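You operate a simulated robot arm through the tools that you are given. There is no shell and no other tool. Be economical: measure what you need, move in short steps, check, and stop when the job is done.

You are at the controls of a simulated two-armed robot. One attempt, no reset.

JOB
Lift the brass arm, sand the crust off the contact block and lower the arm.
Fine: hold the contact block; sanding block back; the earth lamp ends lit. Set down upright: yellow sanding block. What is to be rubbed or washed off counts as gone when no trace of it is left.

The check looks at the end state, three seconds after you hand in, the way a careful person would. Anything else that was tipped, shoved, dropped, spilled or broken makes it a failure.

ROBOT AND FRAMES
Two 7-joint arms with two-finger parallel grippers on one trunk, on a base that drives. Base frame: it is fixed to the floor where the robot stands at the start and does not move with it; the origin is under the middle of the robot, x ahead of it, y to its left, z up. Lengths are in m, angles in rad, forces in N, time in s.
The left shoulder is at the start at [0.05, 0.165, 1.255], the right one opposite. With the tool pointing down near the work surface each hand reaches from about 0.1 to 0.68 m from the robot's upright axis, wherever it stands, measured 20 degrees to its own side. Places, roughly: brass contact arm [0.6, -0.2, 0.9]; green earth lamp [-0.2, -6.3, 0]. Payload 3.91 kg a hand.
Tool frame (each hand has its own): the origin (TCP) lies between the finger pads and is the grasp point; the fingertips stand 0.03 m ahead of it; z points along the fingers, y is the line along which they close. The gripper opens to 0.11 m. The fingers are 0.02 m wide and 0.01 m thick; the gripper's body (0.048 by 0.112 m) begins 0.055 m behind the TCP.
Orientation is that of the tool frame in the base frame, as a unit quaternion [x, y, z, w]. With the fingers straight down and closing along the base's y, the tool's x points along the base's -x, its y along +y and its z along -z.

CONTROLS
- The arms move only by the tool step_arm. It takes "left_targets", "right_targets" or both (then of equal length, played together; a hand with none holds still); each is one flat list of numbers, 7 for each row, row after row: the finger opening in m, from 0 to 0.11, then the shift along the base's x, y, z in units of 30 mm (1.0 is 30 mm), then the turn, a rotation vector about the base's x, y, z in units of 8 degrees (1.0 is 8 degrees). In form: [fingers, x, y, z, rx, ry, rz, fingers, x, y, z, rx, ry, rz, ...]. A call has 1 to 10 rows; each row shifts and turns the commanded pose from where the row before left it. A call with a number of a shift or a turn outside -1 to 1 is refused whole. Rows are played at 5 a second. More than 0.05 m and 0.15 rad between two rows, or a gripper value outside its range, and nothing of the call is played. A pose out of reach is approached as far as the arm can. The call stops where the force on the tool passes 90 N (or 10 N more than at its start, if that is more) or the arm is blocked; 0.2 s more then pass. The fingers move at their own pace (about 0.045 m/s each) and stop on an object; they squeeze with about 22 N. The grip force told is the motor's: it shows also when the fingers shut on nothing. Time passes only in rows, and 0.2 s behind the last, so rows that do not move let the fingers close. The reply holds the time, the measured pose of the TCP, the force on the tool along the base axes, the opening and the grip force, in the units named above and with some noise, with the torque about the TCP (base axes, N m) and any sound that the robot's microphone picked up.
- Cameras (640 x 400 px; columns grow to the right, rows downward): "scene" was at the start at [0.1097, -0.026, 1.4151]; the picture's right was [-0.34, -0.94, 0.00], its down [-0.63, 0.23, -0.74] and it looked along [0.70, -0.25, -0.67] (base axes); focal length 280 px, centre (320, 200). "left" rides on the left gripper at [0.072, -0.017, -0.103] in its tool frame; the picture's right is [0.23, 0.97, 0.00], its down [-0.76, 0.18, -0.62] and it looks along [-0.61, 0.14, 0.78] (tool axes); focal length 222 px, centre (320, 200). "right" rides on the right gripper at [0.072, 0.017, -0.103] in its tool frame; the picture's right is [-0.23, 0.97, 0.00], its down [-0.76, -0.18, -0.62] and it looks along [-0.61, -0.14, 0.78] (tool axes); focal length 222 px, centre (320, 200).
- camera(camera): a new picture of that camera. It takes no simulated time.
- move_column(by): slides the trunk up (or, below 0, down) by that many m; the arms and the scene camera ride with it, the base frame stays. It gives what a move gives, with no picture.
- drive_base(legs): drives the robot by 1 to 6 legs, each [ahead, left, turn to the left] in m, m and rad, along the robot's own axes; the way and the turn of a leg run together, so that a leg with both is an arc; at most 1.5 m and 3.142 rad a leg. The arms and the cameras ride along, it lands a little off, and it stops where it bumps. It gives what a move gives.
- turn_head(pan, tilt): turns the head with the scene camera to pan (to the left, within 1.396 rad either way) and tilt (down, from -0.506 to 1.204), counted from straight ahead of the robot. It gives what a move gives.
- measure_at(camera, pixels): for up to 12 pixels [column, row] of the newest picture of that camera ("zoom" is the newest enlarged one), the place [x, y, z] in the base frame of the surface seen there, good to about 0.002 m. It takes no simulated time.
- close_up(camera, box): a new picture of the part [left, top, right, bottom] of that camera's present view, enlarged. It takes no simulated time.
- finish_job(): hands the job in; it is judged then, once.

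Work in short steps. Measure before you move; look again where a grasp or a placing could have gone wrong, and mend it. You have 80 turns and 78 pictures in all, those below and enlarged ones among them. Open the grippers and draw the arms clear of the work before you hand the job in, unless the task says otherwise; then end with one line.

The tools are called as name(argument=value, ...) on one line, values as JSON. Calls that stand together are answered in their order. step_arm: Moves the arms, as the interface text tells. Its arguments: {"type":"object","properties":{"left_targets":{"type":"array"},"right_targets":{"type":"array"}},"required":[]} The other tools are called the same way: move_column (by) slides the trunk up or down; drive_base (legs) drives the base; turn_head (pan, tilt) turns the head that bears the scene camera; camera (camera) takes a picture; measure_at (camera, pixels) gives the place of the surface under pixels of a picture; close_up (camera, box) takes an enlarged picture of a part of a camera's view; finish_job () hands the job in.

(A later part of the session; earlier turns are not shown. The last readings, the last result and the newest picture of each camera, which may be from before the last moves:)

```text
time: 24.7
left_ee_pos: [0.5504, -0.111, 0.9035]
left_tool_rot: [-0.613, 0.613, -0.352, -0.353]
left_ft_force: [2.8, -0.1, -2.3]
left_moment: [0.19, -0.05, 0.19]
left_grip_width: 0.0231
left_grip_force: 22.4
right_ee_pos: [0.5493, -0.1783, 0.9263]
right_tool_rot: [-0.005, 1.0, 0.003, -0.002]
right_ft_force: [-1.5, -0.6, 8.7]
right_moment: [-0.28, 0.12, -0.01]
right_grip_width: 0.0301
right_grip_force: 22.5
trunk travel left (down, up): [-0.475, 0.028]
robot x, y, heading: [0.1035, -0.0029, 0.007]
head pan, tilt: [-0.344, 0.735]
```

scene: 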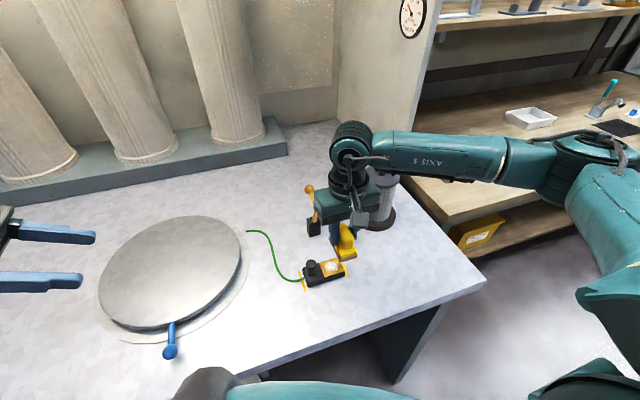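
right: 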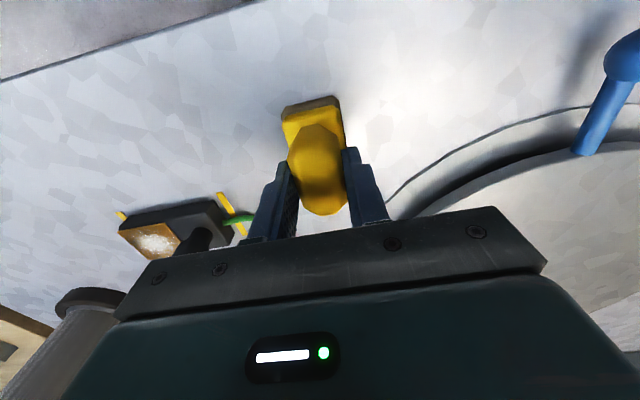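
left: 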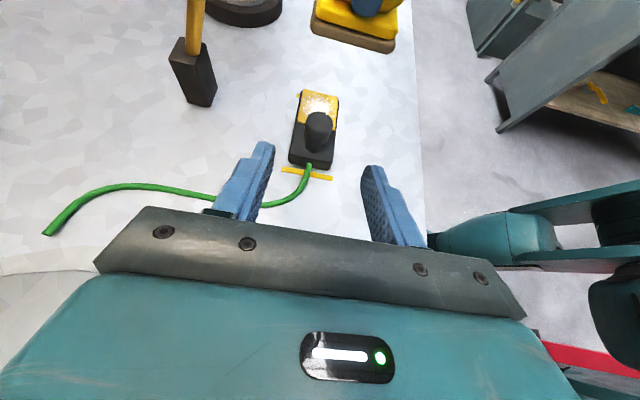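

Contact at 8.7 N. I rub with strokes along x (about ±13 mm) with small y shifts.

step_arm(right_targets=[0.0, -0.45, 0, 0, 0, 0, 0, 0.0, -0.45, 0, 0, 0, 0, 0, 0.0, 0.45, 0.12, 0, 0, 0, 0, 0.0, 0.45, 0, 0, 0, 0, 0, 0.0, 0.35, 0, 0, 0, 0, 0, 0.0, -0.45, -0.24, 0, 0, 0, 0, 0.0, -0.45, 0, 0, 0, 0, 0, 0.0, -0.3, 0, 0, 0, 0, 0, 0.0, 0.45, 0.12, 0, 0, 0, 0, 0.0, 0.4, 0, 0, 0, 0, 0])

camera(camera="right")

```text
time: 26.9
left_ee_pos: [0.5497, -0.1095, 0.9044]
left_tool_rot: [0.613, -0.613, 0.354, 0.352]
left_ft_force: [5.9, 2.2, -1.7]
left_moment: [0.35, 0.25, 0.28]
left_grip_width: 0.0234
left_grip_force: 22.0
right_ee_pos: [0.549, -0.1784, 0.9268]
right_tool_rot: [-0.004, 1.0, 0.004, -0.004]
right_ft_force: [-8.2, -0.3, 11.4]
right_moment: [-0.19, 0.1, -0.01]
right_grip_width: 0.0297
right_grip_force: 21.6
trunk travel left (down, up): [-0.475, 0.028]
robot x, y, heading: [0.1, -0.0008, -0.002]
head pan, tilt: [-0.344, 0.735]
```

```text
45 pictures are left
```

right: 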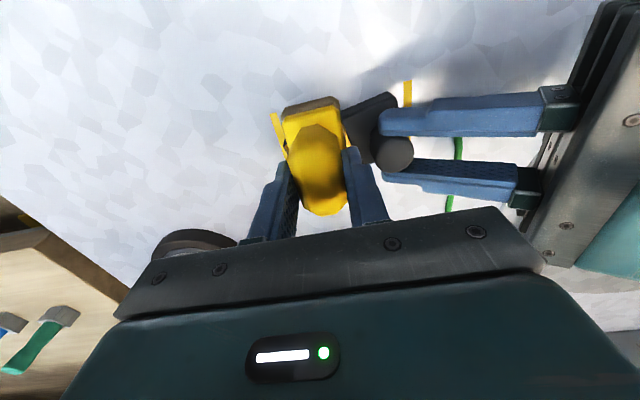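

The block stays put while rubbing. Another round, a bit more pressure.

step_arm(right_targets=[0.0, -0.45, 0, -0.03, 0, 0, 0, 0.0, -0.45, 0.2, 0, 0, 0, 0, 0.0, 0.45, 0, 0, 0, 0, 0, 0.0, 0.45, 0, 0, 0, 0, 0, 0.0, 0.4, -0.2, 0, 0, 0, 0, 0.0, -0.45, -0.2, 0, 0, 0, 0, 0.0, -0.45, 0, 0, 0, 0, 0, 0.0, -0.4, 0, 0, 0, 0, 0, 0.0, 0.45, 0.1, 0, 0, 0, 0, 0.0, 0.45, 0.1, 0, 0, 0, 0])

step_arm(right_targets=[0.0, 0, 0, 0.5, 0, 0, 0, 0.0, 0, 0, 1, 0, 0, 0, 0.0, 0, -0.5, 1, 0, 0, 0, 0.0, -0.4, -1, 0, 0, 0, 0, 0.0, -0.4, -1, 0, 0, 0, 0])

close_up(camera="scene", box=[270, 230, 370, 300])

```text
time: 29.1
left_ee_pos: [0.5508, -0.1084, 0.9062]
left_tool_rot: [0.613, -0.612, 0.356, 0.351]
left_ft_force: [9.6, 6.3, -0.6]
left_moment: [0.31, 0.03, 0.3]
left_grip_width: 0.0237
left_grip_force: 21.7
right_ee_pos: [0.5463, -0.1778, 0.9263]
right_tool_rot: [-0.005, 1.0, 0.003, -0.006]
right_ft_force: [-13.0, -1.8, 17.7]
right_moment: [-0.06, 0.36, 0.14]
right_grip_width: 0.0298
right_grip_force: 21.9
trunk travel left (down, up): [-0.475, 0.028]
robot x, y, heading: [0.0989, 0.002, 0.005]
head pan, tilt: [-0.344, 0.735]
```

```text
time: 30.3
left_ee_pos: [0.5492, -0.1109, 0.9049]
left_tool_rot: [-0.611, 0.613, -0.353, -0.354]
left_ft_force: [-2.3, -1.9, 8.0]
left_moment: [-0.74, 0.02, -0.21]
left_grip_width: 0.0234
left_grip_force: 21.7
right_ee_pos: [0.5242, -0.2534, 1.0003]
right_tool_rot: [-0.004, 1.0, 0.003, -0.003]
right_ft_force: [1.2, -0.2, -0.6]
right_moment: [0.03, -0.03, 0.04]
right_grip_width: 0.0298
right_grip_force: 21.7
trunk travel left (down, up): [-0.475, 0.028]
robot x, y, heading: [0.0998, 0.0018, 0.004]
head pan, tilt: [-0.344, 0.735]
```

```text
5.71 times, centred on (320, 265) of scene
```

zoom: 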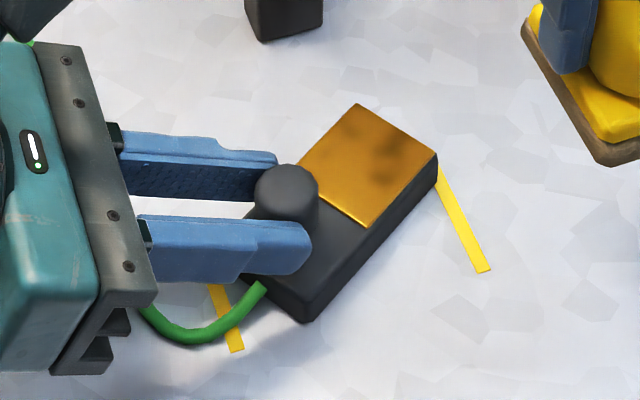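

The crust looks gone but the block turned about its round knob (by ~25°) and must be put back between the tape marks. I look closer from other cameras.

close_up(camera="left", box=[220, 60, 420, 220])

close_up(camera="right", box=[320, 60, 520, 220])

```text
2.50 times, centred on (320, 140) of left
```

zoom: 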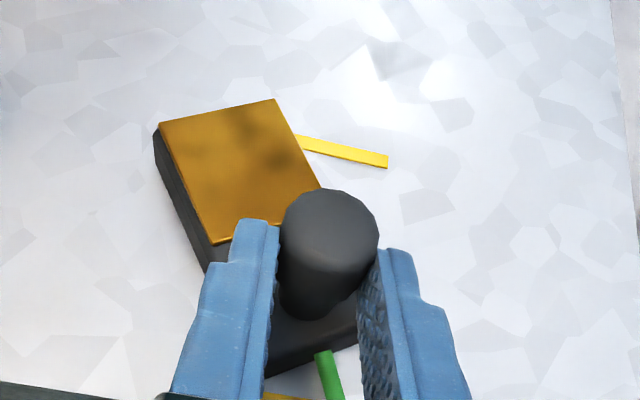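

```text
2.50 times, centred on (420, 140) of right
```

zoom: 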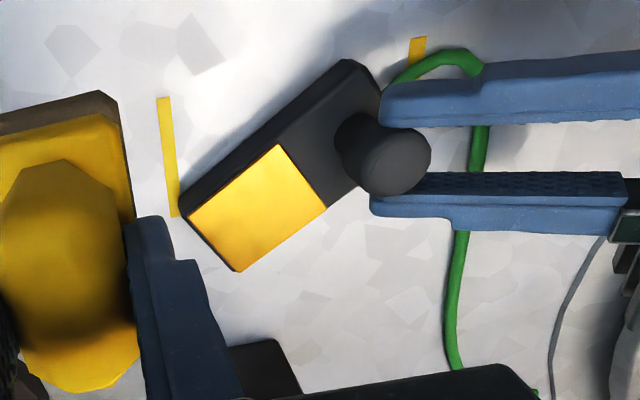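

The plate looks clean (grey smudges change with view: reflections). I measure the block's corners to get its turn and whether it is lifted.

measure_at(camera="zoom", pixels=[[192, 216], [275, 148], [322, 206], [240, 268], [350, 62], [185, 190], [380, 145], [392, 165], [168, 150], [415, 50]])

close_up(camera="scene", box=[270, 220, 370, 300])

measure_at(camera="zoom", pixels=[[357, 150], [433, 205], [372, 270], [300, 212], [305, 365], [436, 225], [365, 325]])

```text
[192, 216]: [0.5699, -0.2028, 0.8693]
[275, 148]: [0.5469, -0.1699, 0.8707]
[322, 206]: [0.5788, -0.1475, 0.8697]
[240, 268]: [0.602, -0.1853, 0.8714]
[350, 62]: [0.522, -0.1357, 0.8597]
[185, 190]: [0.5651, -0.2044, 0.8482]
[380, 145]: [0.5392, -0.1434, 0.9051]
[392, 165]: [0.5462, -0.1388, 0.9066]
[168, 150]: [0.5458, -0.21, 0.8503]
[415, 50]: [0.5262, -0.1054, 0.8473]
```

```text
5.00 times, centred on (320, 260) of scene
```

zoom: 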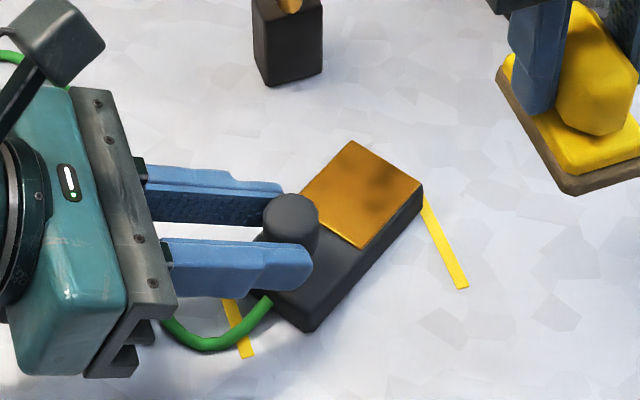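

```text
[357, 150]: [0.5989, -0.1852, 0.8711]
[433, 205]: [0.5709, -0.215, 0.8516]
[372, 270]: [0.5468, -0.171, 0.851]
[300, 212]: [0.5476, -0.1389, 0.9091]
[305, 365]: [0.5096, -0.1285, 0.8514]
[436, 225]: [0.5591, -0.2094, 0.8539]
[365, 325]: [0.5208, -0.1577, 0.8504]
```

Crust gone; the block lies flat but is turned about +30° around the knob. I turn the left hand -32° about the knob, carrying the block back.

step_arm(left_targets=[0.0, 0.13, 0, 0, 0, 0, -1, 0.0, 0.1, -0.02, 0, 0, 0, -1, 0.0, 0.09, -0.04, 0, 0, 0, -1, 0.0, 0.07, -0.05, 0, 0, 0, -1, 0.0, 0, 0, 0, 0, 0, 0])

close_up(camera="scene", box=[270, 220, 370, 300])

```text
time: 31.5
left_ee_pos: [0.5603, -0.1153, 0.9047]
left_tool_rot: [-0.418, 0.758, -0.244, -0.437]
left_ft_force: [1.4, -4.2, 14.5]
left_moment: [-0.37, 0.22, 0.06]
left_grip_width: 0.0229
left_grip_force: 22.0
right_ee_pos: [0.5244, -0.2541, 1.0016]
right_tool_rot: [-0.003, 1.0, 0.002, -0.004]
right_ft_force: [0.5, -0.3, -0.9]
right_moment: [-0.02, -0.01, -0.01]
right_grip_width: 0.0294
right_grip_force: 21.8
trunk travel left (down, up): [-0.475, 0.028]
robot x, y, heading: [0.0992, -0.0004, 0.005]
head pan, tilt: [-0.344, 0.735]
```

```text
5.00 times, centred on (320, 260) of scene
```

zoom: 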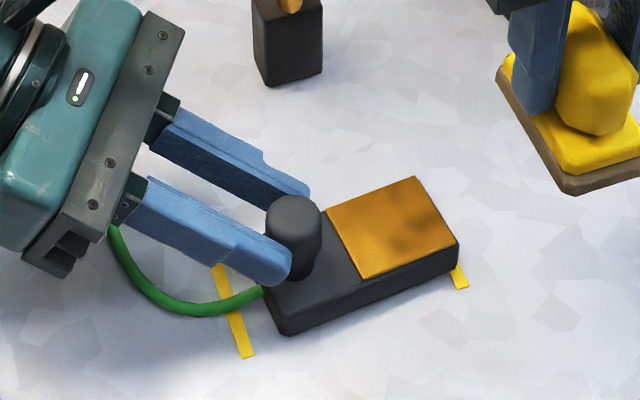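

The block is nearly straight again. I measure its corners against the original ones.

measure_at(camera="zoom", pixels=[[328, 212], [414, 178], [455, 238], [366, 277], [284, 334], [293, 207], [456, 262], [240, 340], [462, 283], [218, 270]])

close_up(camera="right", box=[320, 60, 520, 220])

measure_at(camera="zoom", pixels=[[168, 150], [415, 50]])

```text
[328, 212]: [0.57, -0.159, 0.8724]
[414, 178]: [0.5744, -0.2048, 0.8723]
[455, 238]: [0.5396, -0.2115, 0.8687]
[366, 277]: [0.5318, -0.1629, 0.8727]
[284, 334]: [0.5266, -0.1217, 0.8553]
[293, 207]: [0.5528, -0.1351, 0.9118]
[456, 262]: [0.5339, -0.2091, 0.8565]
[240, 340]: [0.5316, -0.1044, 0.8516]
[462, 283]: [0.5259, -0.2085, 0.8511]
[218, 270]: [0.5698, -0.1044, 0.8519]
```

```text
2.50 times, centred on (420, 140) of right
```

zoom: 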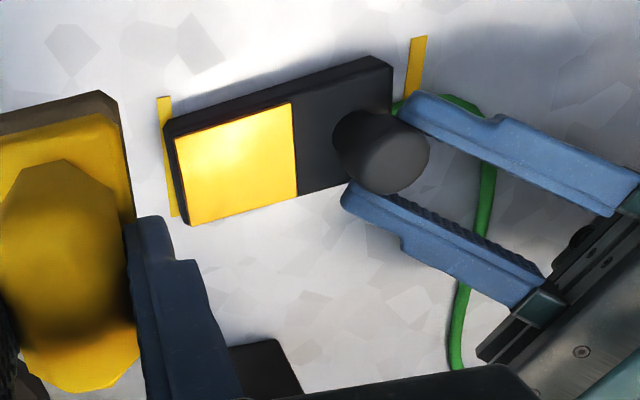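

```text
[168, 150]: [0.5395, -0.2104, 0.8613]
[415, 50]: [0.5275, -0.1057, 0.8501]
```

About +6° remains and it sits ~7 mm too far in -y. I correct: turn -5.8° and shift (+4, +6) mm.

step_arm(left_targets=[0.0, 0.07, 0.1, 0, 0, 0, -0.36, 0.0, 0.06, 0.13, 0, 0, 0, -0.37, 0.0, 0, 0, 0, 0, 0, 0])

close_up(camera="scene", box=[270, 220, 370, 300])

```text
time: 32.3
left_ee_pos: [0.553, -0.1037, 0.904]
left_tool_rot: [-0.382, 0.778, -0.217, -0.449]
left_ft_force: [-0.5, 0.1, 1.3]
left_moment: [-0.06, 0.06, -0.01]
left_grip_width: 0.0232
left_grip_force: 22.3
left hand out of reach, approached as far as the arm can: row 2
right_ee_pos: [0.5252, -0.2538, 1.0005]
right_tool_rot: [-0.004, 1.0, 0.004, -0.004]
right_ft_force: [0.1, -0.1, -2.2]
right_moment: [0.03, -0.02, 0.01]
right_grip_width: 0.0298
right_grip_force: 22.1
trunk travel left (down, up): [-0.475, 0.028]
robot x, y, heading: [0.0962, 0.0019, 0.004]
head pan, tilt: [-0.344, 0.735]
```

```text
5.00 times, centred on (320, 260) of scene
```

zoom: 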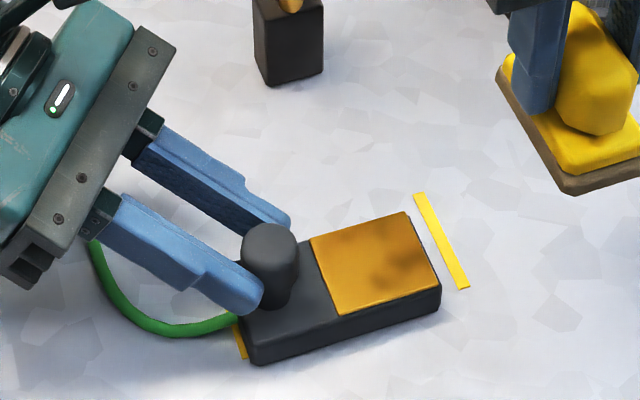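

The wrist reached its limit and the block moved a bit too far in +y/-x. I measure, then will release and re-grip at the earlier wrist angle for the fine fix.

measure_at(camera="zoom", pixels=[[312, 240], [402, 214], [437, 276], [340, 312], [270, 235], [250, 362], [439, 312]])

close_up(camera="right", box=[320, 60, 520, 220])

```text
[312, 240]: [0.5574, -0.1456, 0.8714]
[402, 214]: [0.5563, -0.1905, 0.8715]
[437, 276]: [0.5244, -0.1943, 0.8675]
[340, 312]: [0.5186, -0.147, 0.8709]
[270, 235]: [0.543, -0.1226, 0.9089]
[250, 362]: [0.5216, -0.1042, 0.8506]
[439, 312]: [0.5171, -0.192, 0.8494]
```

```text
2.50 times, centred on (420, 140) of right
```

zoom: 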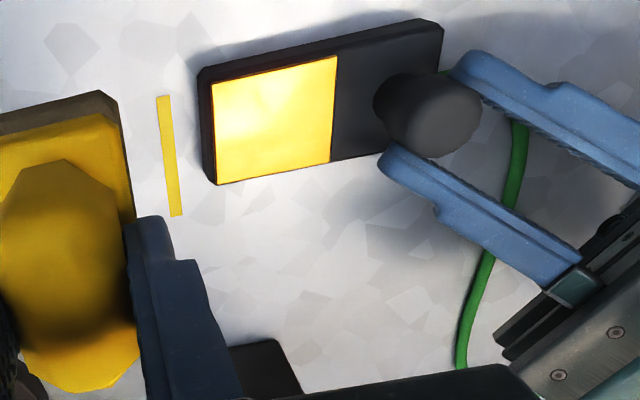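

Orientation is now right (≈0–1°); it needs (+12, -9) mm. I undo the unreachable half-step first to return to a reachable command.

step_arm(left_targets=[0.0, -0.06, -0.23, 0, 0, 0, 0.2, 0.0, 0, 0, 0, 0, 0, 0])

close_up(camera="scene", box=[270, 220, 370, 300])

```text
time: 32.9
left_ee_pos: [0.5519, -0.1106, 0.9051]
left_tool_rot: [-0.392, 0.773, -0.226, -0.446]
left_ft_force: [0.0, 0.1, -1.6]
left_moment: [0.03, -0.01, 0.04]
left_grip_width: 0.023
left_grip_force: 22.0
right_ee_pos: [0.5244, -0.2525, 1.0012]
right_tool_rot: [-0.004, 1.0, 0.003, -0.005]
right_ft_force: [0.5, 0.9, -0.9]
right_moment: [0.0, 0.0, 0.03]
right_grip_width: 0.0295
right_grip_force: 21.7
trunk travel left (down, up): [-0.475, 0.028]
robot x, y, heading: [0.0976, 0.0, -0.002]
head pan, tilt: [-0.344, 0.735]
```

```text
5.00 times, centred on (320, 260) of scene
```

zoom: 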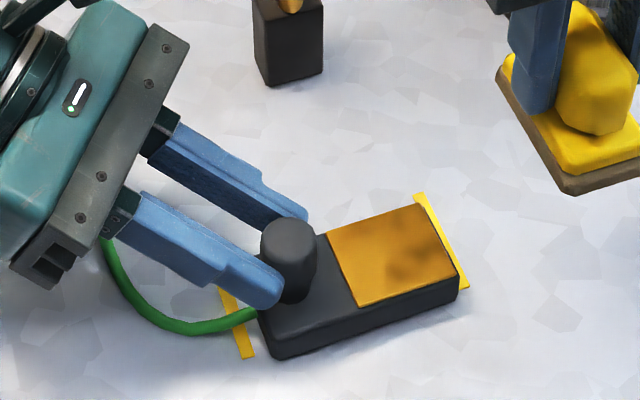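

It moved as commanded. I measure the block's corners again.

measure_at(camera="zoom", pixels=[[329, 235], [417, 204], [455, 268], [361, 303], [288, 230], [274, 355], [457, 300], [235, 320], [455, 240]])

```text
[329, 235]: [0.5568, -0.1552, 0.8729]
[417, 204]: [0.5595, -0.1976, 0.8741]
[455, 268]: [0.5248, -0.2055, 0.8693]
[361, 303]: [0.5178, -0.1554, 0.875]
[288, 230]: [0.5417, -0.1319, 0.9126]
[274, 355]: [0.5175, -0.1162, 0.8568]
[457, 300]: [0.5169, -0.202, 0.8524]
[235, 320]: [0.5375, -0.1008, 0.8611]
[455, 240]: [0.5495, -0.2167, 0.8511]
```

Now only x is off by +12 mm. I shift +12 mm in x (and 1 mm down), about where the wrist allows.

step_arm(left_targets=[0.0, 0.2, 0, 0, 0, 0, 0, 0.0, 0.2, 0, -0.03, 0, 0, 0, 0.0, 0, 0, 0, 0, 0, 0])

close_up(camera="scene", box=[270, 220, 370, 300])

```text
time: 33.7
left_ee_pos: [0.5629, -0.1104, 0.9035]
left_tool_rot: [-0.392, 0.772, -0.226, -0.446]
left_ft_force: [0.5, -0.1, -1.2]
left_moment: [0.05, -0.02, 0.01]
left_grip_width: 0.0232
left_grip_force: 21.5
right_ee_pos: [0.5269, -0.2526, 1.0006]
right_tool_rot: [-0.003, 1.0, 0.003, -0.005]
right_ft_force: [-0.1, 0.5, -0.8]
right_moment: [0.02, 0.01, 0.02]
right_grip_width: 0.0296
right_grip_force: 22.2
trunk travel left (down, up): [-0.475, 0.028]
robot x, y, heading: [0.1002, 0.0008, -0.003]
head pan, tilt: [-0.344, 0.735]
```

```text
5.00 times, centred on (320, 260) of scene
```

zoom: 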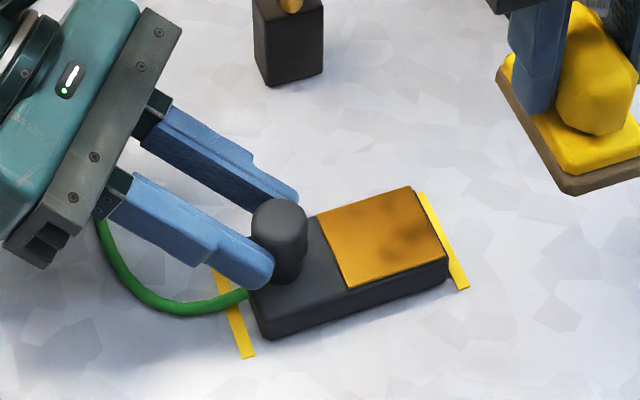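

It sits between the tapes again. I verify by measurement and look at the plate closely from both cameras for leftover crust.

measure_at(camera="zoom", pixels=[[319, 216], [410, 188], [445, 247], [348, 286], [280, 210], [263, 337], [447, 278]])

close_up(camera="right", box=[350, 80, 450, 142])

close_up(camera="scene", box=[315, 250, 365, 282])

```text
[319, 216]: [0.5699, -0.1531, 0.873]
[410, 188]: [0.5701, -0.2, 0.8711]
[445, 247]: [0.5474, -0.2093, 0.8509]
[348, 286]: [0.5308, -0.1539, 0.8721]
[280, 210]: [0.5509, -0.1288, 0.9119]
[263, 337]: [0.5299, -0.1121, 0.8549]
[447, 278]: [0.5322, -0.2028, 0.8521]
```

```text
6.40 times, centred on (400, 111) of right
```

zoom: 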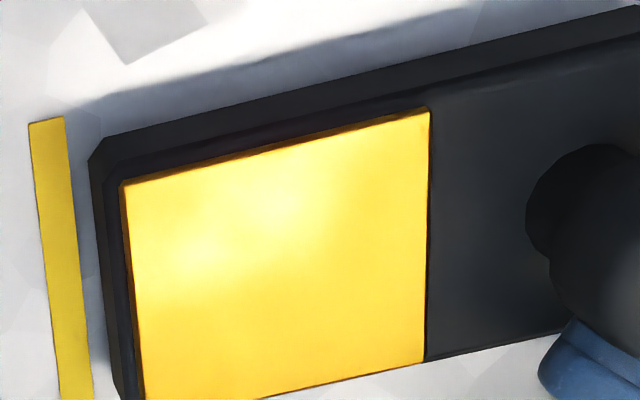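

```text
12.50 times, centred on (340, 266) of scene
```

zoom: 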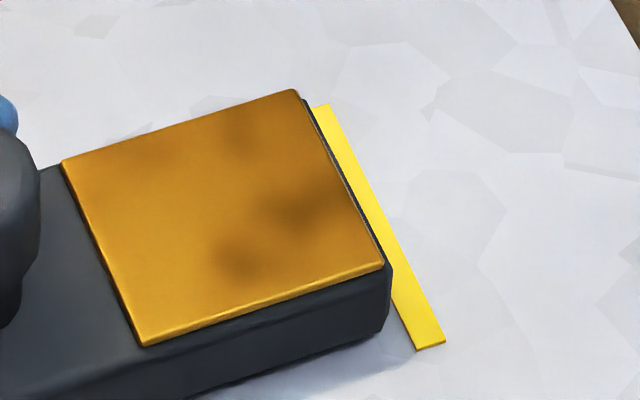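

The plate is clean (only soft reflections) and the block is back within ~1 mm. I release the knob and withdraw the left hand along its axis, then up and left.

step_arm(left_targets=[0.05, 0, 0, 0, 0, 0, 0, 0.055, 0, 0, 0, 0, 0, 0, 0.06, 0.5, 0.71, 0.5, 0, 0, 0, 0.06, 0.5, 0.71, 0.5, 0, 0, 0, 0.06, 0.5, 0.71, 0.5, 0, 0, 0, 0.06, -0.3, 1, 0.6, 0, 0, 0, 0.06, -0.4, 1, 0.6, 0, 0, 0, 0.06, -0.4, 1, 0.6, 0, 0, 0, 0.06, -0.4, 1, 0.6, 0, 0, 0, 0.06, -0.4, 1, 0.6, 0, 0, 0])

camera(camera="scene")

```text
time: 35.9
left_ee_pos: [0.548, 0.1015, 1.0432]
left_tool_rot: [-0.392, 0.773, -0.226, -0.445]
left_ft_force: [-0.2, -0.8, -0.3]
left_moment: [-0.02, 0.0, 0.03]
left_grip_width: 0.0598
left_grip_force: 0.0
right_ee_pos: [0.5251, -0.252, 1.0005]
right_tool_rot: [-0.004, 1.0, 0.004, -0.004]
right_ft_force: [-0.3, -0.3, -1.2]
right_moment: [-0.02, -0.01, -0.03]
right_grip_width: 0.0296
right_grip_force: 21.8
trunk travel left (down, up): [-0.475, 0.028]
robot x, y, heading: [0.0998, -0.0013, 0.006]
head pan, tilt: [-0.344, 0.735]
```

```text
32 pictures are left
```

scene: 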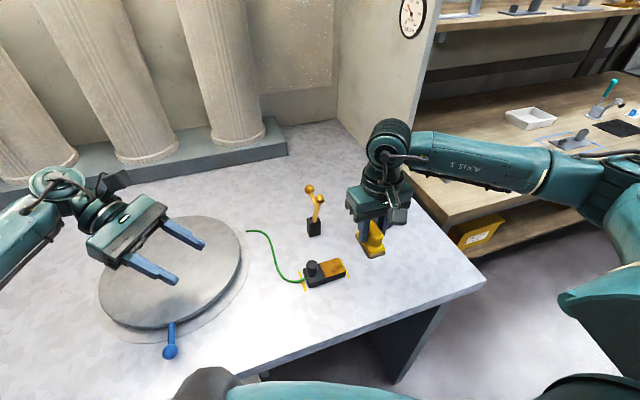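

All fine. The left hand clears further while the right carries the sander back above its original spot (0.4995, -0.0103).

step_arm(left_targets=[0.06, 0, 1, 0.5, 0, 0, 0, 0.06, 0, 1, 0.5, 0, 0, 0, 0.06, 0, 1, 0.5, 0, 0, 0, 0.06, 0, 1, 0.5, 0, 0, 0, 0.06, 0, 0, 0, 0, 0, 0, 0.06, 0, 0, 0, 0, 0, 0, 0.06, 0, 0, 0, 0, 0, 0, 0.06, 0, 0, 0, 0, 0, 0, 0.06, 0, 0, 0, 0, 0, 0, 0.06, 0, 0, 0, 0, 0, 0], right_targets=[0.0, -0.094, 0.895, 0, 0, 0, 0, 0.0, -0.094, 0.895, 0, 0, 0, 0, 0.0, -0.094, 0.895, 0, 0, 0, 0, 0.0, -0.094, 0.895, 0, 0, 0, 0, 0.0, -0.094, 0.895, 0, 0, 0, 0, 0.0, -0.094, 0.895, 0, 0, 0, 0, 0.0, -0.094, 0.895, 0, 0, 0, 0, 0.0, -0.094, 0.895, 0, 0, 0, 0, 0.0, -0.094, 0.895, 0, 0, 0, 0, 0.0, 0, 0, 0, 0, 0, 0])

```text
time: 38.1
left_ee_pos: [0.5504, 0.2233, 1.1002]
left_tool_rot: [-0.392, 0.773, -0.226, -0.445]
left_ft_force: [0.3, 0.0, -0.6]
left_moment: [0.02, 0.02, 0.0]
left_grip_width: 0.0598
left_grip_force: 0.1
right_ee_pos: [0.502, -0.0133, 1.0027]
right_tool_rot: [-0.003, 1.0, 0.003, -0.005]
right_ft_force: [-0.3, 0.1, -0.8]
right_moment: [-0.04, 0.01, 0.01]
right_grip_width: 0.0295
right_grip_force: 21.9
trunk travel left (down, up): [-0.475, 0.028]
robot x, y, heading: [0.1014, 0.0021, 0.004]
head pan, tilt: [-0.344, 0.735]
```

Over the spot; I go down to just above the table height.

step_arm(right_targets=[0.0, -0.08, 0.09, -1, 0, 0, 0, 0.0, 0, 0, -1, 0, 0, 0, 0.0, 0, 0, -1, 0, 0, 0, 0.0, 0, 0, -0.17, 0, 0, 0, 0.0, 0, 0, 0, 0, 0, 0])

close_up(camera="scene", box=[220, 270, 310, 350])

```text
time: 39.3
left_ee_pos: [0.5495, 0.2231, 1.0992]
left_tool_rot: [-0.392, 0.773, -0.226, -0.445]
left_ft_force: [0.9, 1.1, 0.5]
left_moment: [0.0, 0.0, -0.01]
left_grip_width: 0.0598
left_grip_force: 0.2
right_ee_pos: [0.4968, -0.0077, 0.9065]
right_tool_rot: [-0.004, 1.0, 0.004, -0.004]
right_ft_force: [0.0, 0.6, -0.8]
right_moment: [-0.01, 0.02, 0.01]
right_grip_width: 0.0297
right_grip_force: 22.1
trunk travel left (down, up): [-0.475, 0.028]
robot x, y, heading: [0.0937, -0.001, 0.004]
head pan, tilt: [-0.344, 0.735]
```

```text
5.00 times, centred on (265, 310) of scene
```

zoom: 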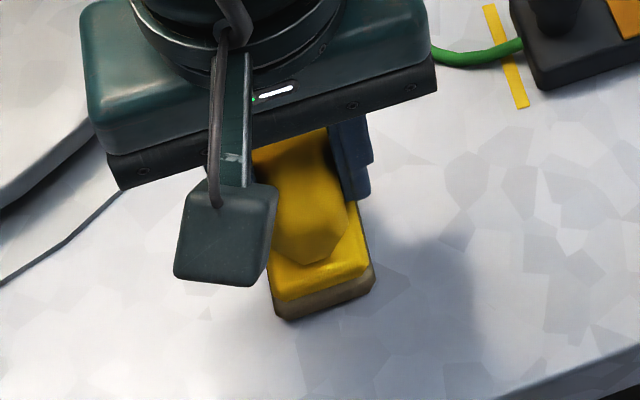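

Close to the table; I ease it down 3 mm, then release and rise.

step_arm(right_targets=[0.0, 0.1, -0.06, -0.05, 0, 0, 0, 0.0, 0, 0, -0.05, 0, 0, 0, 0.0, 0, 0, 0, 0, 0, 0])

```text
time: 40.1
left_ee_pos: [0.5492, 0.2226, 1.1007]
left_tool_rot: [-0.39, 0.774, -0.225, -0.446]
left_ft_force: [-0.3, -0.2, 0.0]
left_moment: [-0.02, 0.0, 0.01]
left_grip_width: 0.06
left_grip_force: 0.1
right_ee_pos: [0.5001, -0.0101, 0.9053]
right_tool_rot: [-0.004, 1.0, 0.005, -0.003]
right_ft_force: [-0.2, 0.4, 14.5]
right_moment: [-0.32, 0.52, 0.03]
right_grip_width: 0.0297
right_grip_force: 21.6
trunk travel left (down, up): [-0.475, 0.028]
robot x, y, heading: [0.0993, 0.0014, -0.0]
head pan, tilt: [-0.344, 0.735]
```

On the table with 14 N. I open and rise.

step_arm(right_targets=[0.05, 0, 0, 0, 0, 0, 0, 0.05, 0, 0, 0.1, 0, 0, 0, 0.05, 0, 0, 1, 0, 0, 0, 0.05, 0, 0, 1, 0, 0, 0, 0.05, 0, 0, 1, 0, 0, 0, 0.0, 0, -1, 1, 0, 0, 0, 0.0, 0, -1, 1, 0, 0, 0])

camera(camera="scene")

close_up(camera="scene", box=[240, 170, 370, 340])

```text
time: 41.7
left_ee_pos: [0.5515, 0.223, 1.0991]
left_tool_rot: [-0.391, 0.773, -0.225, -0.446]
left_ft_force: [0.1, 0.2, 0.2]
left_moment: [-0.01, 0.02, 0.02]
left_grip_width: 0.0603
left_grip_force: 0.0
right_ee_pos: [0.5009, -0.0721, 1.0556]
right_tool_rot: [-0.004, 1.0, 0.003, -0.004]
right_ft_force: [0.4, -0.5, 0.9]
right_moment: [0.0, 0.0, -0.01]
right_grip_width: 0.0
right_grip_force: 1.5
trunk travel left (down, up): [-0.475, 0.028]
robot x, y, heading: [0.1023, 0.0002, -0.001]
head pan, tilt: [-0.344, 0.735]
```

```text
30 pictures are left
```

scene: 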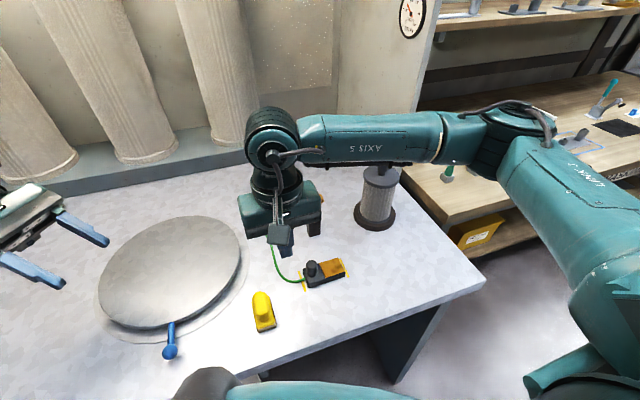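

```text
2.35 times, centred on (305, 255) of scene
```

zoom: 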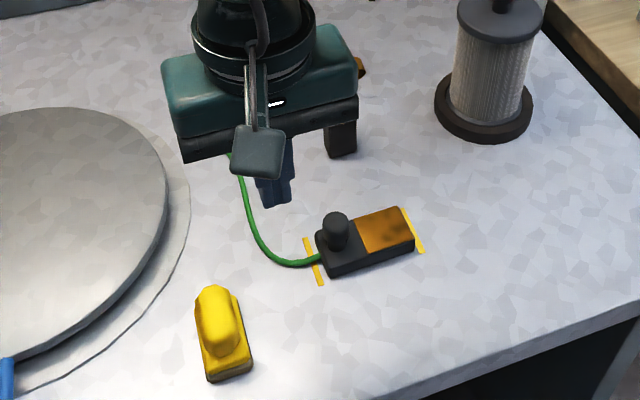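

Sander stands back in place. I raise the right hand and bring it above the wedge between the raised arm and its ball (0.685, -0.174, 1.13).

step_arm(right_targets=[0.0, 0, 0, 1, 0, 0, 0, 0.0, 0, 0, 1, 0, 0, 0, 0.0, 0, 0, 0.5, 0, 0, 0, 0.0, 0.876, -0.486, 0, 0, 0, 0, 0.0, 0.876, -0.486, 0, 0, 0, 0, 0.0, 0.876, -0.486, 0, 0, 0, 0, 0.0, 0.876, -0.486, 0, 0, 0, 0, 0.0, 0.876, -0.486, 0, 0, 0, 0, 0.0, 0.876, -0.486, 0, 0, 0, 0, 0.0, 0.876, -0.486, 0, 0, 0, 0])

close_up(camera="scene", box=[270, 160, 370, 260])

camera(camera="left")

```text
time: 43.9
left_ee_pos: [0.5504, 0.2239, 1.0995]
left_tool_rot: [-0.392, 0.772, -0.226, -0.446]
left_ft_force: [-0.5, 0.1, 0.7]
left_moment: [-0.03, 0.01, -0.01]
left_grip_width: 0.0599
left_grip_force: 0.0
right_ee_pos: [0.6873, -0.1735, 1.1323]
right_tool_rot: [-0.004, 1.0, 0.003, -0.005]
right_ft_force: [-0.1, 0.5, 0.0]
right_moment: [-0.01, -0.01, 0.0]
right_grip_width: 0.0002
right_grip_force: 22.3
trunk travel left (down, up): [-0.475, 0.028]
robot x, y, heading: [0.0984, -0.0015, 0.007]
head pan, tilt: [-0.344, 0.735]
```

```text
4.00 times, centred on (320, 210) of scene
```

zoom: 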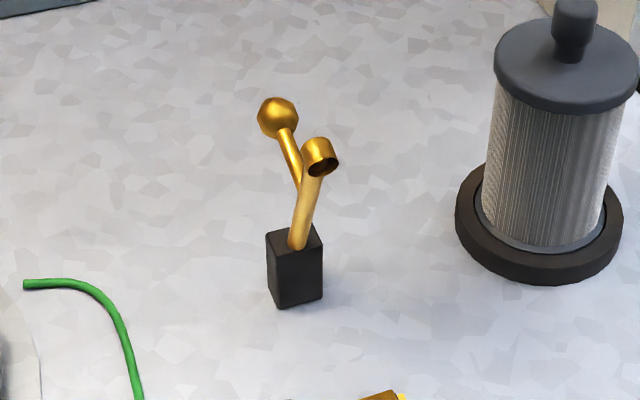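

```text
27 pictures are left
```

left: 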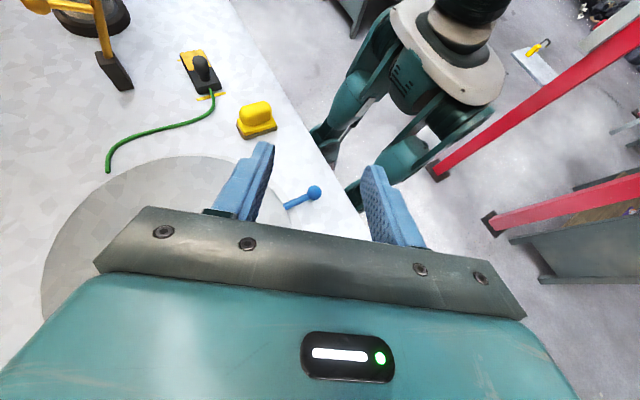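

I measure ball (277,115), tip (318,150) and arm for the true angle.

measure_at(camera="zoom", pixels=[[277, 117], [288, 145], [316, 145], [320, 168], [307, 205], [300, 235], [296, 175]])

```text
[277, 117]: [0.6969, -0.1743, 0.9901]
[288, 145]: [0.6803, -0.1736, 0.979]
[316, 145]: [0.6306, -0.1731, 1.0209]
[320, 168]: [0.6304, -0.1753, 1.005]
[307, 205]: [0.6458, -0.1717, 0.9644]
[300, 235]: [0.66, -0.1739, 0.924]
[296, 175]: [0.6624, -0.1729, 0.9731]
```

Arm angle confirmed. I lower the closed fingers into the wedge at x≈0.672 and press the arm down along its arc (to ~25° remaining).

step_arm(right_targets=[0.0, -0.51, 0, -1, 0, 0, 0, 0.0, 0, 0, -1, 0, 0, 0, 0.0, 0, 0, -1, 0, 0, 0, 0.0, 0, 0, -0.41, 0, 0, 0, 0.0, -0.333, 0, -0.143, 0, 0, 0, 0.0, -0.543, 0, -0.16, 0, 0, 0, 0.0, -0.563, 0, -0.28, 0, 0, 0, 0.0, -0.51, 0, -0.373, 0, 0, 0, 0.0, -0.433, 0, -0.457, 0, 0, 0, 0.0, -0.347, 0, -0.523, 0, 0, 0])

close_up(camera="scene", box=[270, 180, 370, 290])

```text
time: 46.1
left_ee_pos: [0.55, 0.2237, 1.1006]
left_tool_rot: [-0.391, 0.773, -0.225, -0.446]
left_ft_force: [0.6, 0.4, -0.1]
left_moment: [0.0, 0.01, -0.05]
left_grip_width: 0.0597
left_grip_force: 0.1
right_ee_pos: [0.5872, -0.1742, 0.9696]
right_tool_rot: [-0.005, 1.0, 0.004, -0.004]
right_ft_force: [0.7, -1.3, 0.0]
right_moment: [0.02, 0.03, -0.02]
right_grip_width: 0.0
right_grip_force: 21.7
trunk travel left (down, up): [-0.475, 0.028]
robot x, y, heading: [0.1028, -0.0017, -0.001]
head pan, tilt: [-0.344, 0.735]
```

```text
3.64 times, centred on (320, 235) of scene
```

zoom: 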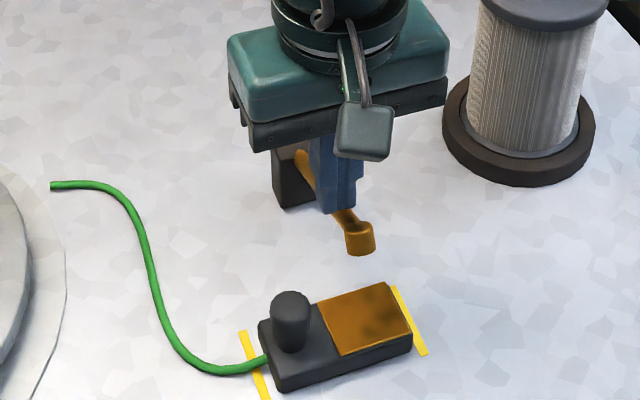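

The arm follows down. I continue to the end of the arc and press it onto the plate.

step_arm(right_targets=[0.0, -0.2, 0, -0.5, 0, 0, 0, 0.0, -0.12, 0, -0.5, 0, 0, 0, 0.0, -0.03, 0, -0.2, 0, 0, 0, 0.0, 0, 0, -0.2, 0, 0, 0, 0.0, 0, 0, -0.1, 0, 0, 0])

close_up(camera="scene", box=[270, 180, 370, 290])

```text
time: 47.3
left_ee_pos: [0.5507, 0.2236, 1.1001]
left_tool_rot: [-0.391, 0.773, -0.225, -0.445]
left_ft_force: [0.0, -1.2, 0.5]
left_moment: [-0.02, 0.02, 0.02]
left_grip_width: 0.0601
left_grip_force: 0.1
right_ee_pos: [0.5772, -0.1738, 0.9259]
right_tool_rot: [-0.005, 1.0, 0.003, -0.004]
right_ft_force: [0.3, 0.3, 1.4]
right_moment: [-0.02, -0.04, -0.03]
right_grip_width: 0.0
right_grip_force: 22.1
trunk travel left (down, up): [-0.475, 0.028]
robot x, y, heading: [0.1022, 0.001, 0.001]
head pan, tilt: [-0.344, 0.735]
```

```text
3.64 times, centred on (320, 235) of scene
```

zoom: 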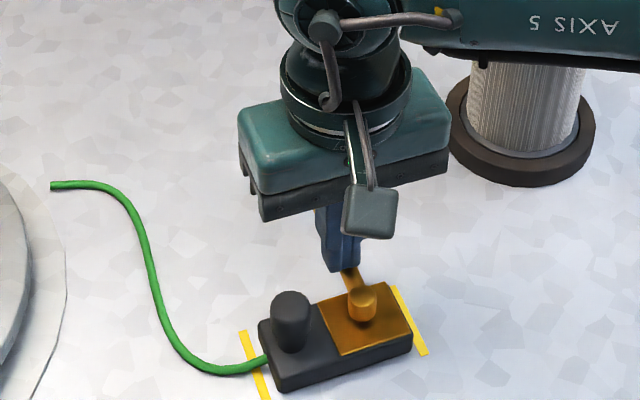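

The tip is at the plate. I press down a few more mm watching for contact force.

step_arm(right_targets=[0.0, 0, 0, -0.1, 0, 0, 0, 0.0, 0, 0, -0.05, 0, 0, 0, 0.0, 0, 0, 0, 0, 0, 0])

```text
time: 48.1
left_ee_pos: [0.5499, 0.2238, 1.1011]
left_tool_rot: [-0.391, 0.773, -0.226, -0.445]
left_ft_force: [0.0, -0.2, 0.3]
left_moment: [0.03, -0.02, 0.0]
left_grip_width: 0.0598
left_grip_force: 0.0
right_ee_pos: [0.5775, -0.1722, 0.9217]
right_tool_rot: [-0.004, 1.0, 0.003, -0.004]
right_ft_force: [-6.0, -2.3, 6.3]
right_moment: [-0.02, -0.18, -0.04]
right_grip_width: 0.0001
right_grip_force: 22.6
trunk travel left (down, up): [-0.475, 0.028]
robot x, y, heading: [0.0988, -0.0008, -0.001]
head pan, tilt: [-0.344, 0.735]
```

Contact begins (6 N). One more 2 mm press with a slight -x relief, then I'll lift off and look.

step_arm(right_targets=[0.0, -0.07, 0, -0.06, 0, 0, 0, 0.0, 0, 0, -0.04, 0, 0, 0, 0.0, 0, 0, 0, 0, 0, 0])

step_arm(right_targets=[0.0, 0, 0, 0.5, 0, 0, 0, 0.0, 0, 0, 1, 0, 0, 0, 0.0, 0, 0, 1, 0, 0, 0, 0.0, 0, 0, 1, 0, 0, 0, 0.0, 0, 0, 1, 0, 0, 0, 0.0, 0, 0, 1, 0, 0, 0, 0.0, -0.7, -0.6, 0.3, 0, 0, 0, 0.0, -0.9, -0.9, 0, 0, 0, 0, 0.0, -0.9, -0.9, 0, 0, 0, 0, 0.0, -0.9, -0.5, 0, 0, 0, 0])

close_up(camera="scene", box=[270, 200, 360, 290])

turn_head(pan=-1.396, tilt=0.2)

camera(camera="scene")

```text
time: 48.9
left_ee_pos: [0.5482, 0.2231, 1.1005]
left_tool_rot: [-0.392, 0.773, -0.227, -0.444]
left_ft_force: [0.4, 0.1, -0.8]
left_moment: [-0.02, 0.0, -0.03]
left_grip_width: 0.0599
left_grip_force: 0.1
right_ee_pos: [0.5753, -0.1731, 0.922]
right_tool_rot: [-0.003, 1.0, 0.004, 0.0]
right_ft_force: [3.1, -6.0, 26.3]
right_moment: [-0.26, -0.38, -0.07]
right_grip_width: 0.0
right_grip_force: 22.2
trunk travel left (down, up): [-0.475, 0.028]
robot x, y, heading: [0.101, 0.0021, 0.0]
head pan, tilt: [-0.344, 0.735]
```

```text
time: 51.1
left_ee_pos: [0.5494, 0.2226, 1.1004]
left_tool_rot: [-0.392, 0.773, -0.225, -0.445]
left_ft_force: [-0.7, -0.6, -0.1]
left_moment: [0.03, -0.01, -0.01]
left_grip_width: 0.0602
left_grip_force: 0.1
right_ee_pos: [0.4725, -0.263, 1.0905]
right_tool_rot: [-0.005, 1.0, 0.004, -0.003]
right_ft_force: [-0.3, -0.1, -0.1]
right_moment: [0.03, -0.02, -0.01]
right_grip_width: 0.0
right_grip_force: 21.9
trunk travel left (down, up): [-0.475, 0.028]
robot x, y, heading: [0.0973, 0.0041, 0.005]
head pan, tilt: [-0.344, 0.735]
```

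```text
4.44 times, centred on (315, 245) of scene
```

zoom: 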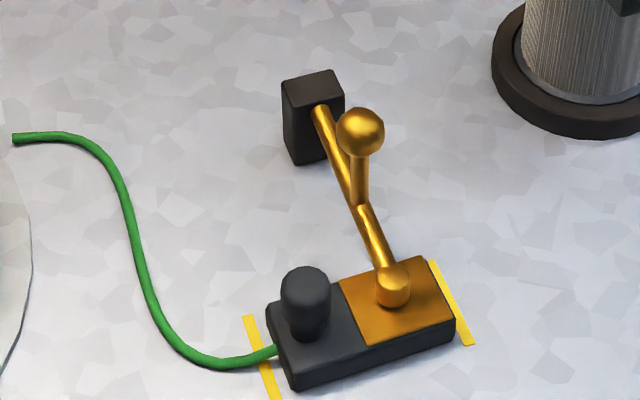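

```text
time: 52.4
left_ee_pos: [0.5492, 0.2231, 1.0995]
left_tool_rot: [-0.392, 0.773, -0.226, -0.446]
left_ft_force: [-0.5, 0.5, 0.0]
left_moment: [0.01, 0.03, 0.0]
left_grip_width: 0.0604
left_grip_force: 0.1
right_ee_pos: [0.4732, -0.2624, 1.0905]
right_tool_rot: [-0.005, 1.0, 0.004, -0.005]
right_ft_force: [0.9, 0.1, 0.0]
right_moment: [0.04, 0.01, -0.01]
right_grip_width: 0.0
right_grip_force: 22.2
trunk travel left (down, up): [-0.475, 0.028]
robot x, y, heading: [0.0996, -0.0022, 0.001]
head pan, tilt: [-1.396, 0.201]
```

```text
23 pictures are left
```

scene: 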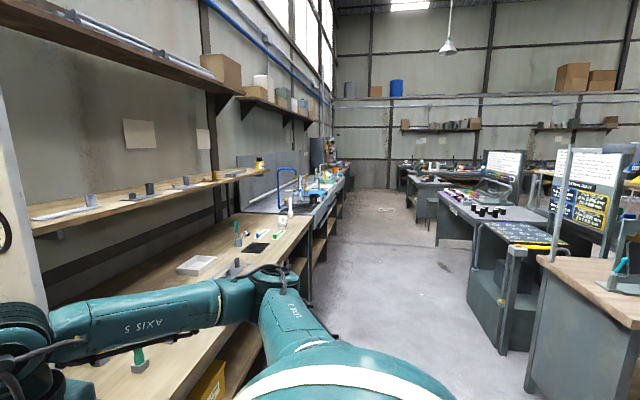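

The arm rests on the clean plate and the block sits within its marks. I look for the earth lamp in the distance, expected near column ~390.

close_up(camera="scene", box=[340, 100, 460, 220])

measure_at(camera="zoom", pixels=[[320, 200], [320, 300], [320, 120], [450, 200], [200, 200]])

```text
3.33 times, centred on (400, 160) of scene
```

zoom: 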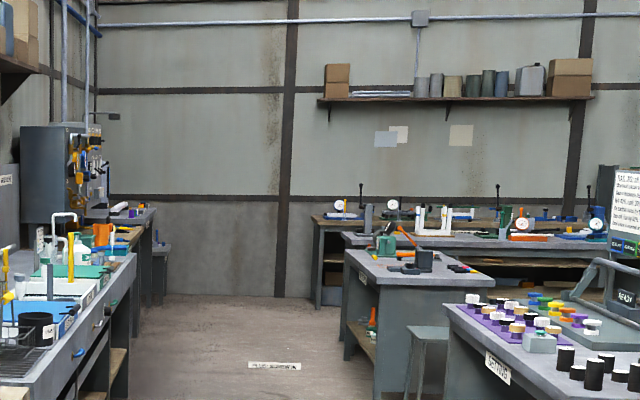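

```text
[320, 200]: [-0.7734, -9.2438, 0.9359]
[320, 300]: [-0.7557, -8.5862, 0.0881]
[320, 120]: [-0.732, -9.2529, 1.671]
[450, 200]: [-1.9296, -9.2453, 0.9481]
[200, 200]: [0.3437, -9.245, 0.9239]
```

At the lamp's rough place there is only a floor sign at zoom (275,365). I zoom in there and elsewhere nearby.

measure_at(camera="zoom", pixels=[[275, 365], [385, 245], [370, 320], [160, 245], [95, 200], [112, 115], [80, 352], [90, 165]])

close_up(camera="scene", box=[375, 190, 415, 215])

close_up(camera="scene", box=[300, 120, 370, 190])

```text
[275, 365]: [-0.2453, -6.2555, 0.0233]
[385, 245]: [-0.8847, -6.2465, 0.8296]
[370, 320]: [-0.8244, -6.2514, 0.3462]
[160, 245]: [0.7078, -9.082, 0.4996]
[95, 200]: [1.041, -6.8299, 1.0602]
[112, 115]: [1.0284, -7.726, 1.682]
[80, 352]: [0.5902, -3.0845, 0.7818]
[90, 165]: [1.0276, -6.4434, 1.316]
```

```text
16.00 times, centred on (395, 202) of scene
```

zoom: 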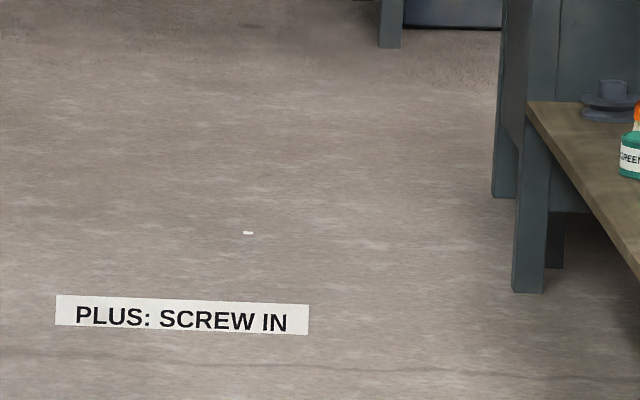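

```text
5.71 times, centred on (335, 155) of scene
```

zoom: 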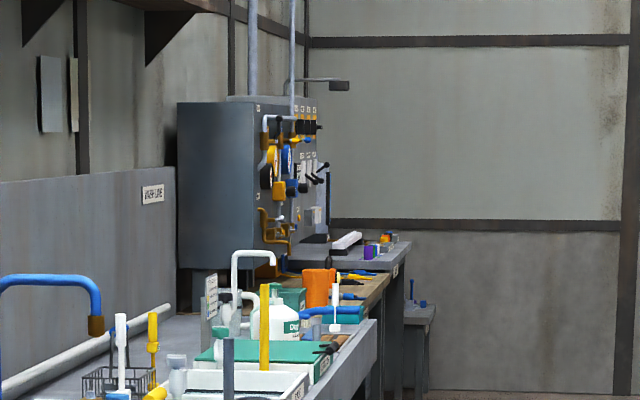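

A small white object and a label "PLUS: SCREW IN" are at the lamp's place. I measure and zoom in at maximum.

close_up(camera="scene", box=[382, 200, 396, 212])

measure_at(camera="scene", pixels=[[390.4, 204.2], [385, 209.5], [390, 206], [390, 212], [390, 200]])

```text
16.00 times, centred on (389, 206) of scene
```

zoom: 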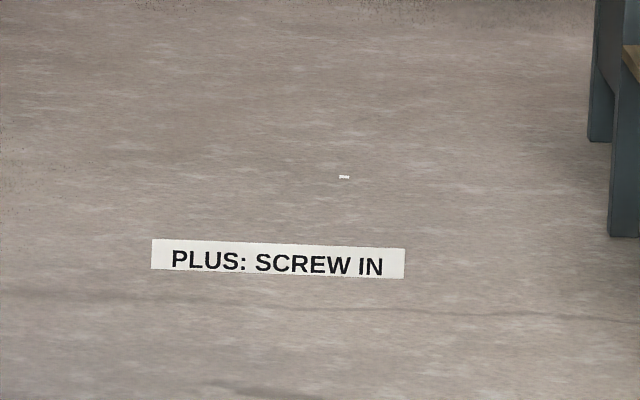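

```text
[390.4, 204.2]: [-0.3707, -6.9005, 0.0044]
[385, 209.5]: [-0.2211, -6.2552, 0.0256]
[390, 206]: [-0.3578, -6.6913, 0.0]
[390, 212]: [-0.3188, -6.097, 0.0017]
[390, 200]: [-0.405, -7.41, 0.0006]
```

That spot holds only stray labels on the floor, so the lit lamp may show elsewhere near the bench. I look over the table from the head, straight ahead and to the left.

turn_head(pan=0.0, tilt=0.35)

camera(camera="scene")

turn_head(pan=0.9, tilt=0.45)

camera(camera="scene")

```text
time: 54.0
left_ee_pos: [0.5503, 0.2233, 1.0996]
left_tool_rot: [-0.391, 0.773, -0.225, -0.446]
left_ft_force: [1.4, -0.2, -0.6]
left_moment: [0.03, -0.02, 0.01]
left_grip_width: 0.0598
left_grip_force: 0.0
right_ee_pos: [0.4727, -0.2622, 1.09]
right_tool_rot: [-0.005, 1.0, 0.003, -0.005]
right_ft_force: [0.4, 0.9, 0.4]
right_moment: [0.03, 0.02, -0.02]
right_grip_width: 0.0002
right_grip_force: 22.0
trunk travel left (down, up): [-0.475, 0.028]
robot x, y, heading: [0.0978, -0.0023, 0.003]
head pan, tilt: [0.0, 0.351]
```

```text
18 pictures are left
```

scene: 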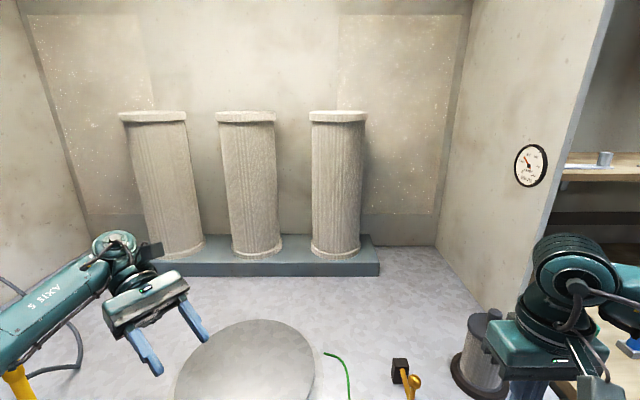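

```text
time: 55.1
left_ee_pos: [0.5493, 0.224, 1.1008]
left_tool_rot: [-0.391, 0.773, -0.225, -0.446]
left_ft_force: [-0.5, 0.5, -0.6]
left_moment: [0.03, 0.06, -0.01]
left_grip_width: 0.0599
left_grip_force: 0.0
right_ee_pos: [0.4721, -0.2619, 1.0911]
right_tool_rot: [-0.004, 1.0, 0.004, -0.005]
right_ft_force: [-0.3, 0.4, -0.1]
right_moment: [0.01, -0.01, -0.03]
right_grip_width: 0.0
right_grip_force: 21.8
trunk travel left (down, up): [-0.475, 0.028]
robot x, y, heading: [0.0987, 0.0005, -0.001]
head pan, tilt: [0.901, 0.45]
```

```text
17 pictures are left
```

scene: 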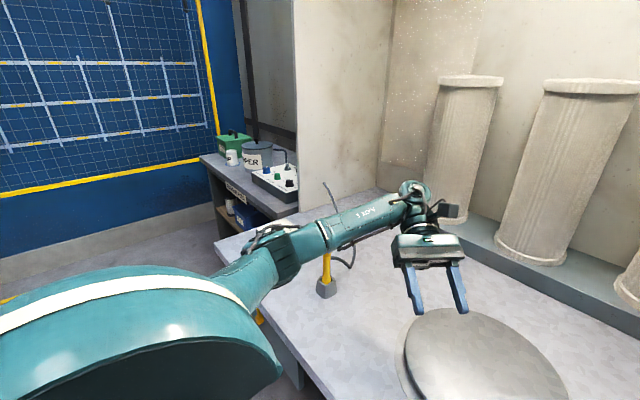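

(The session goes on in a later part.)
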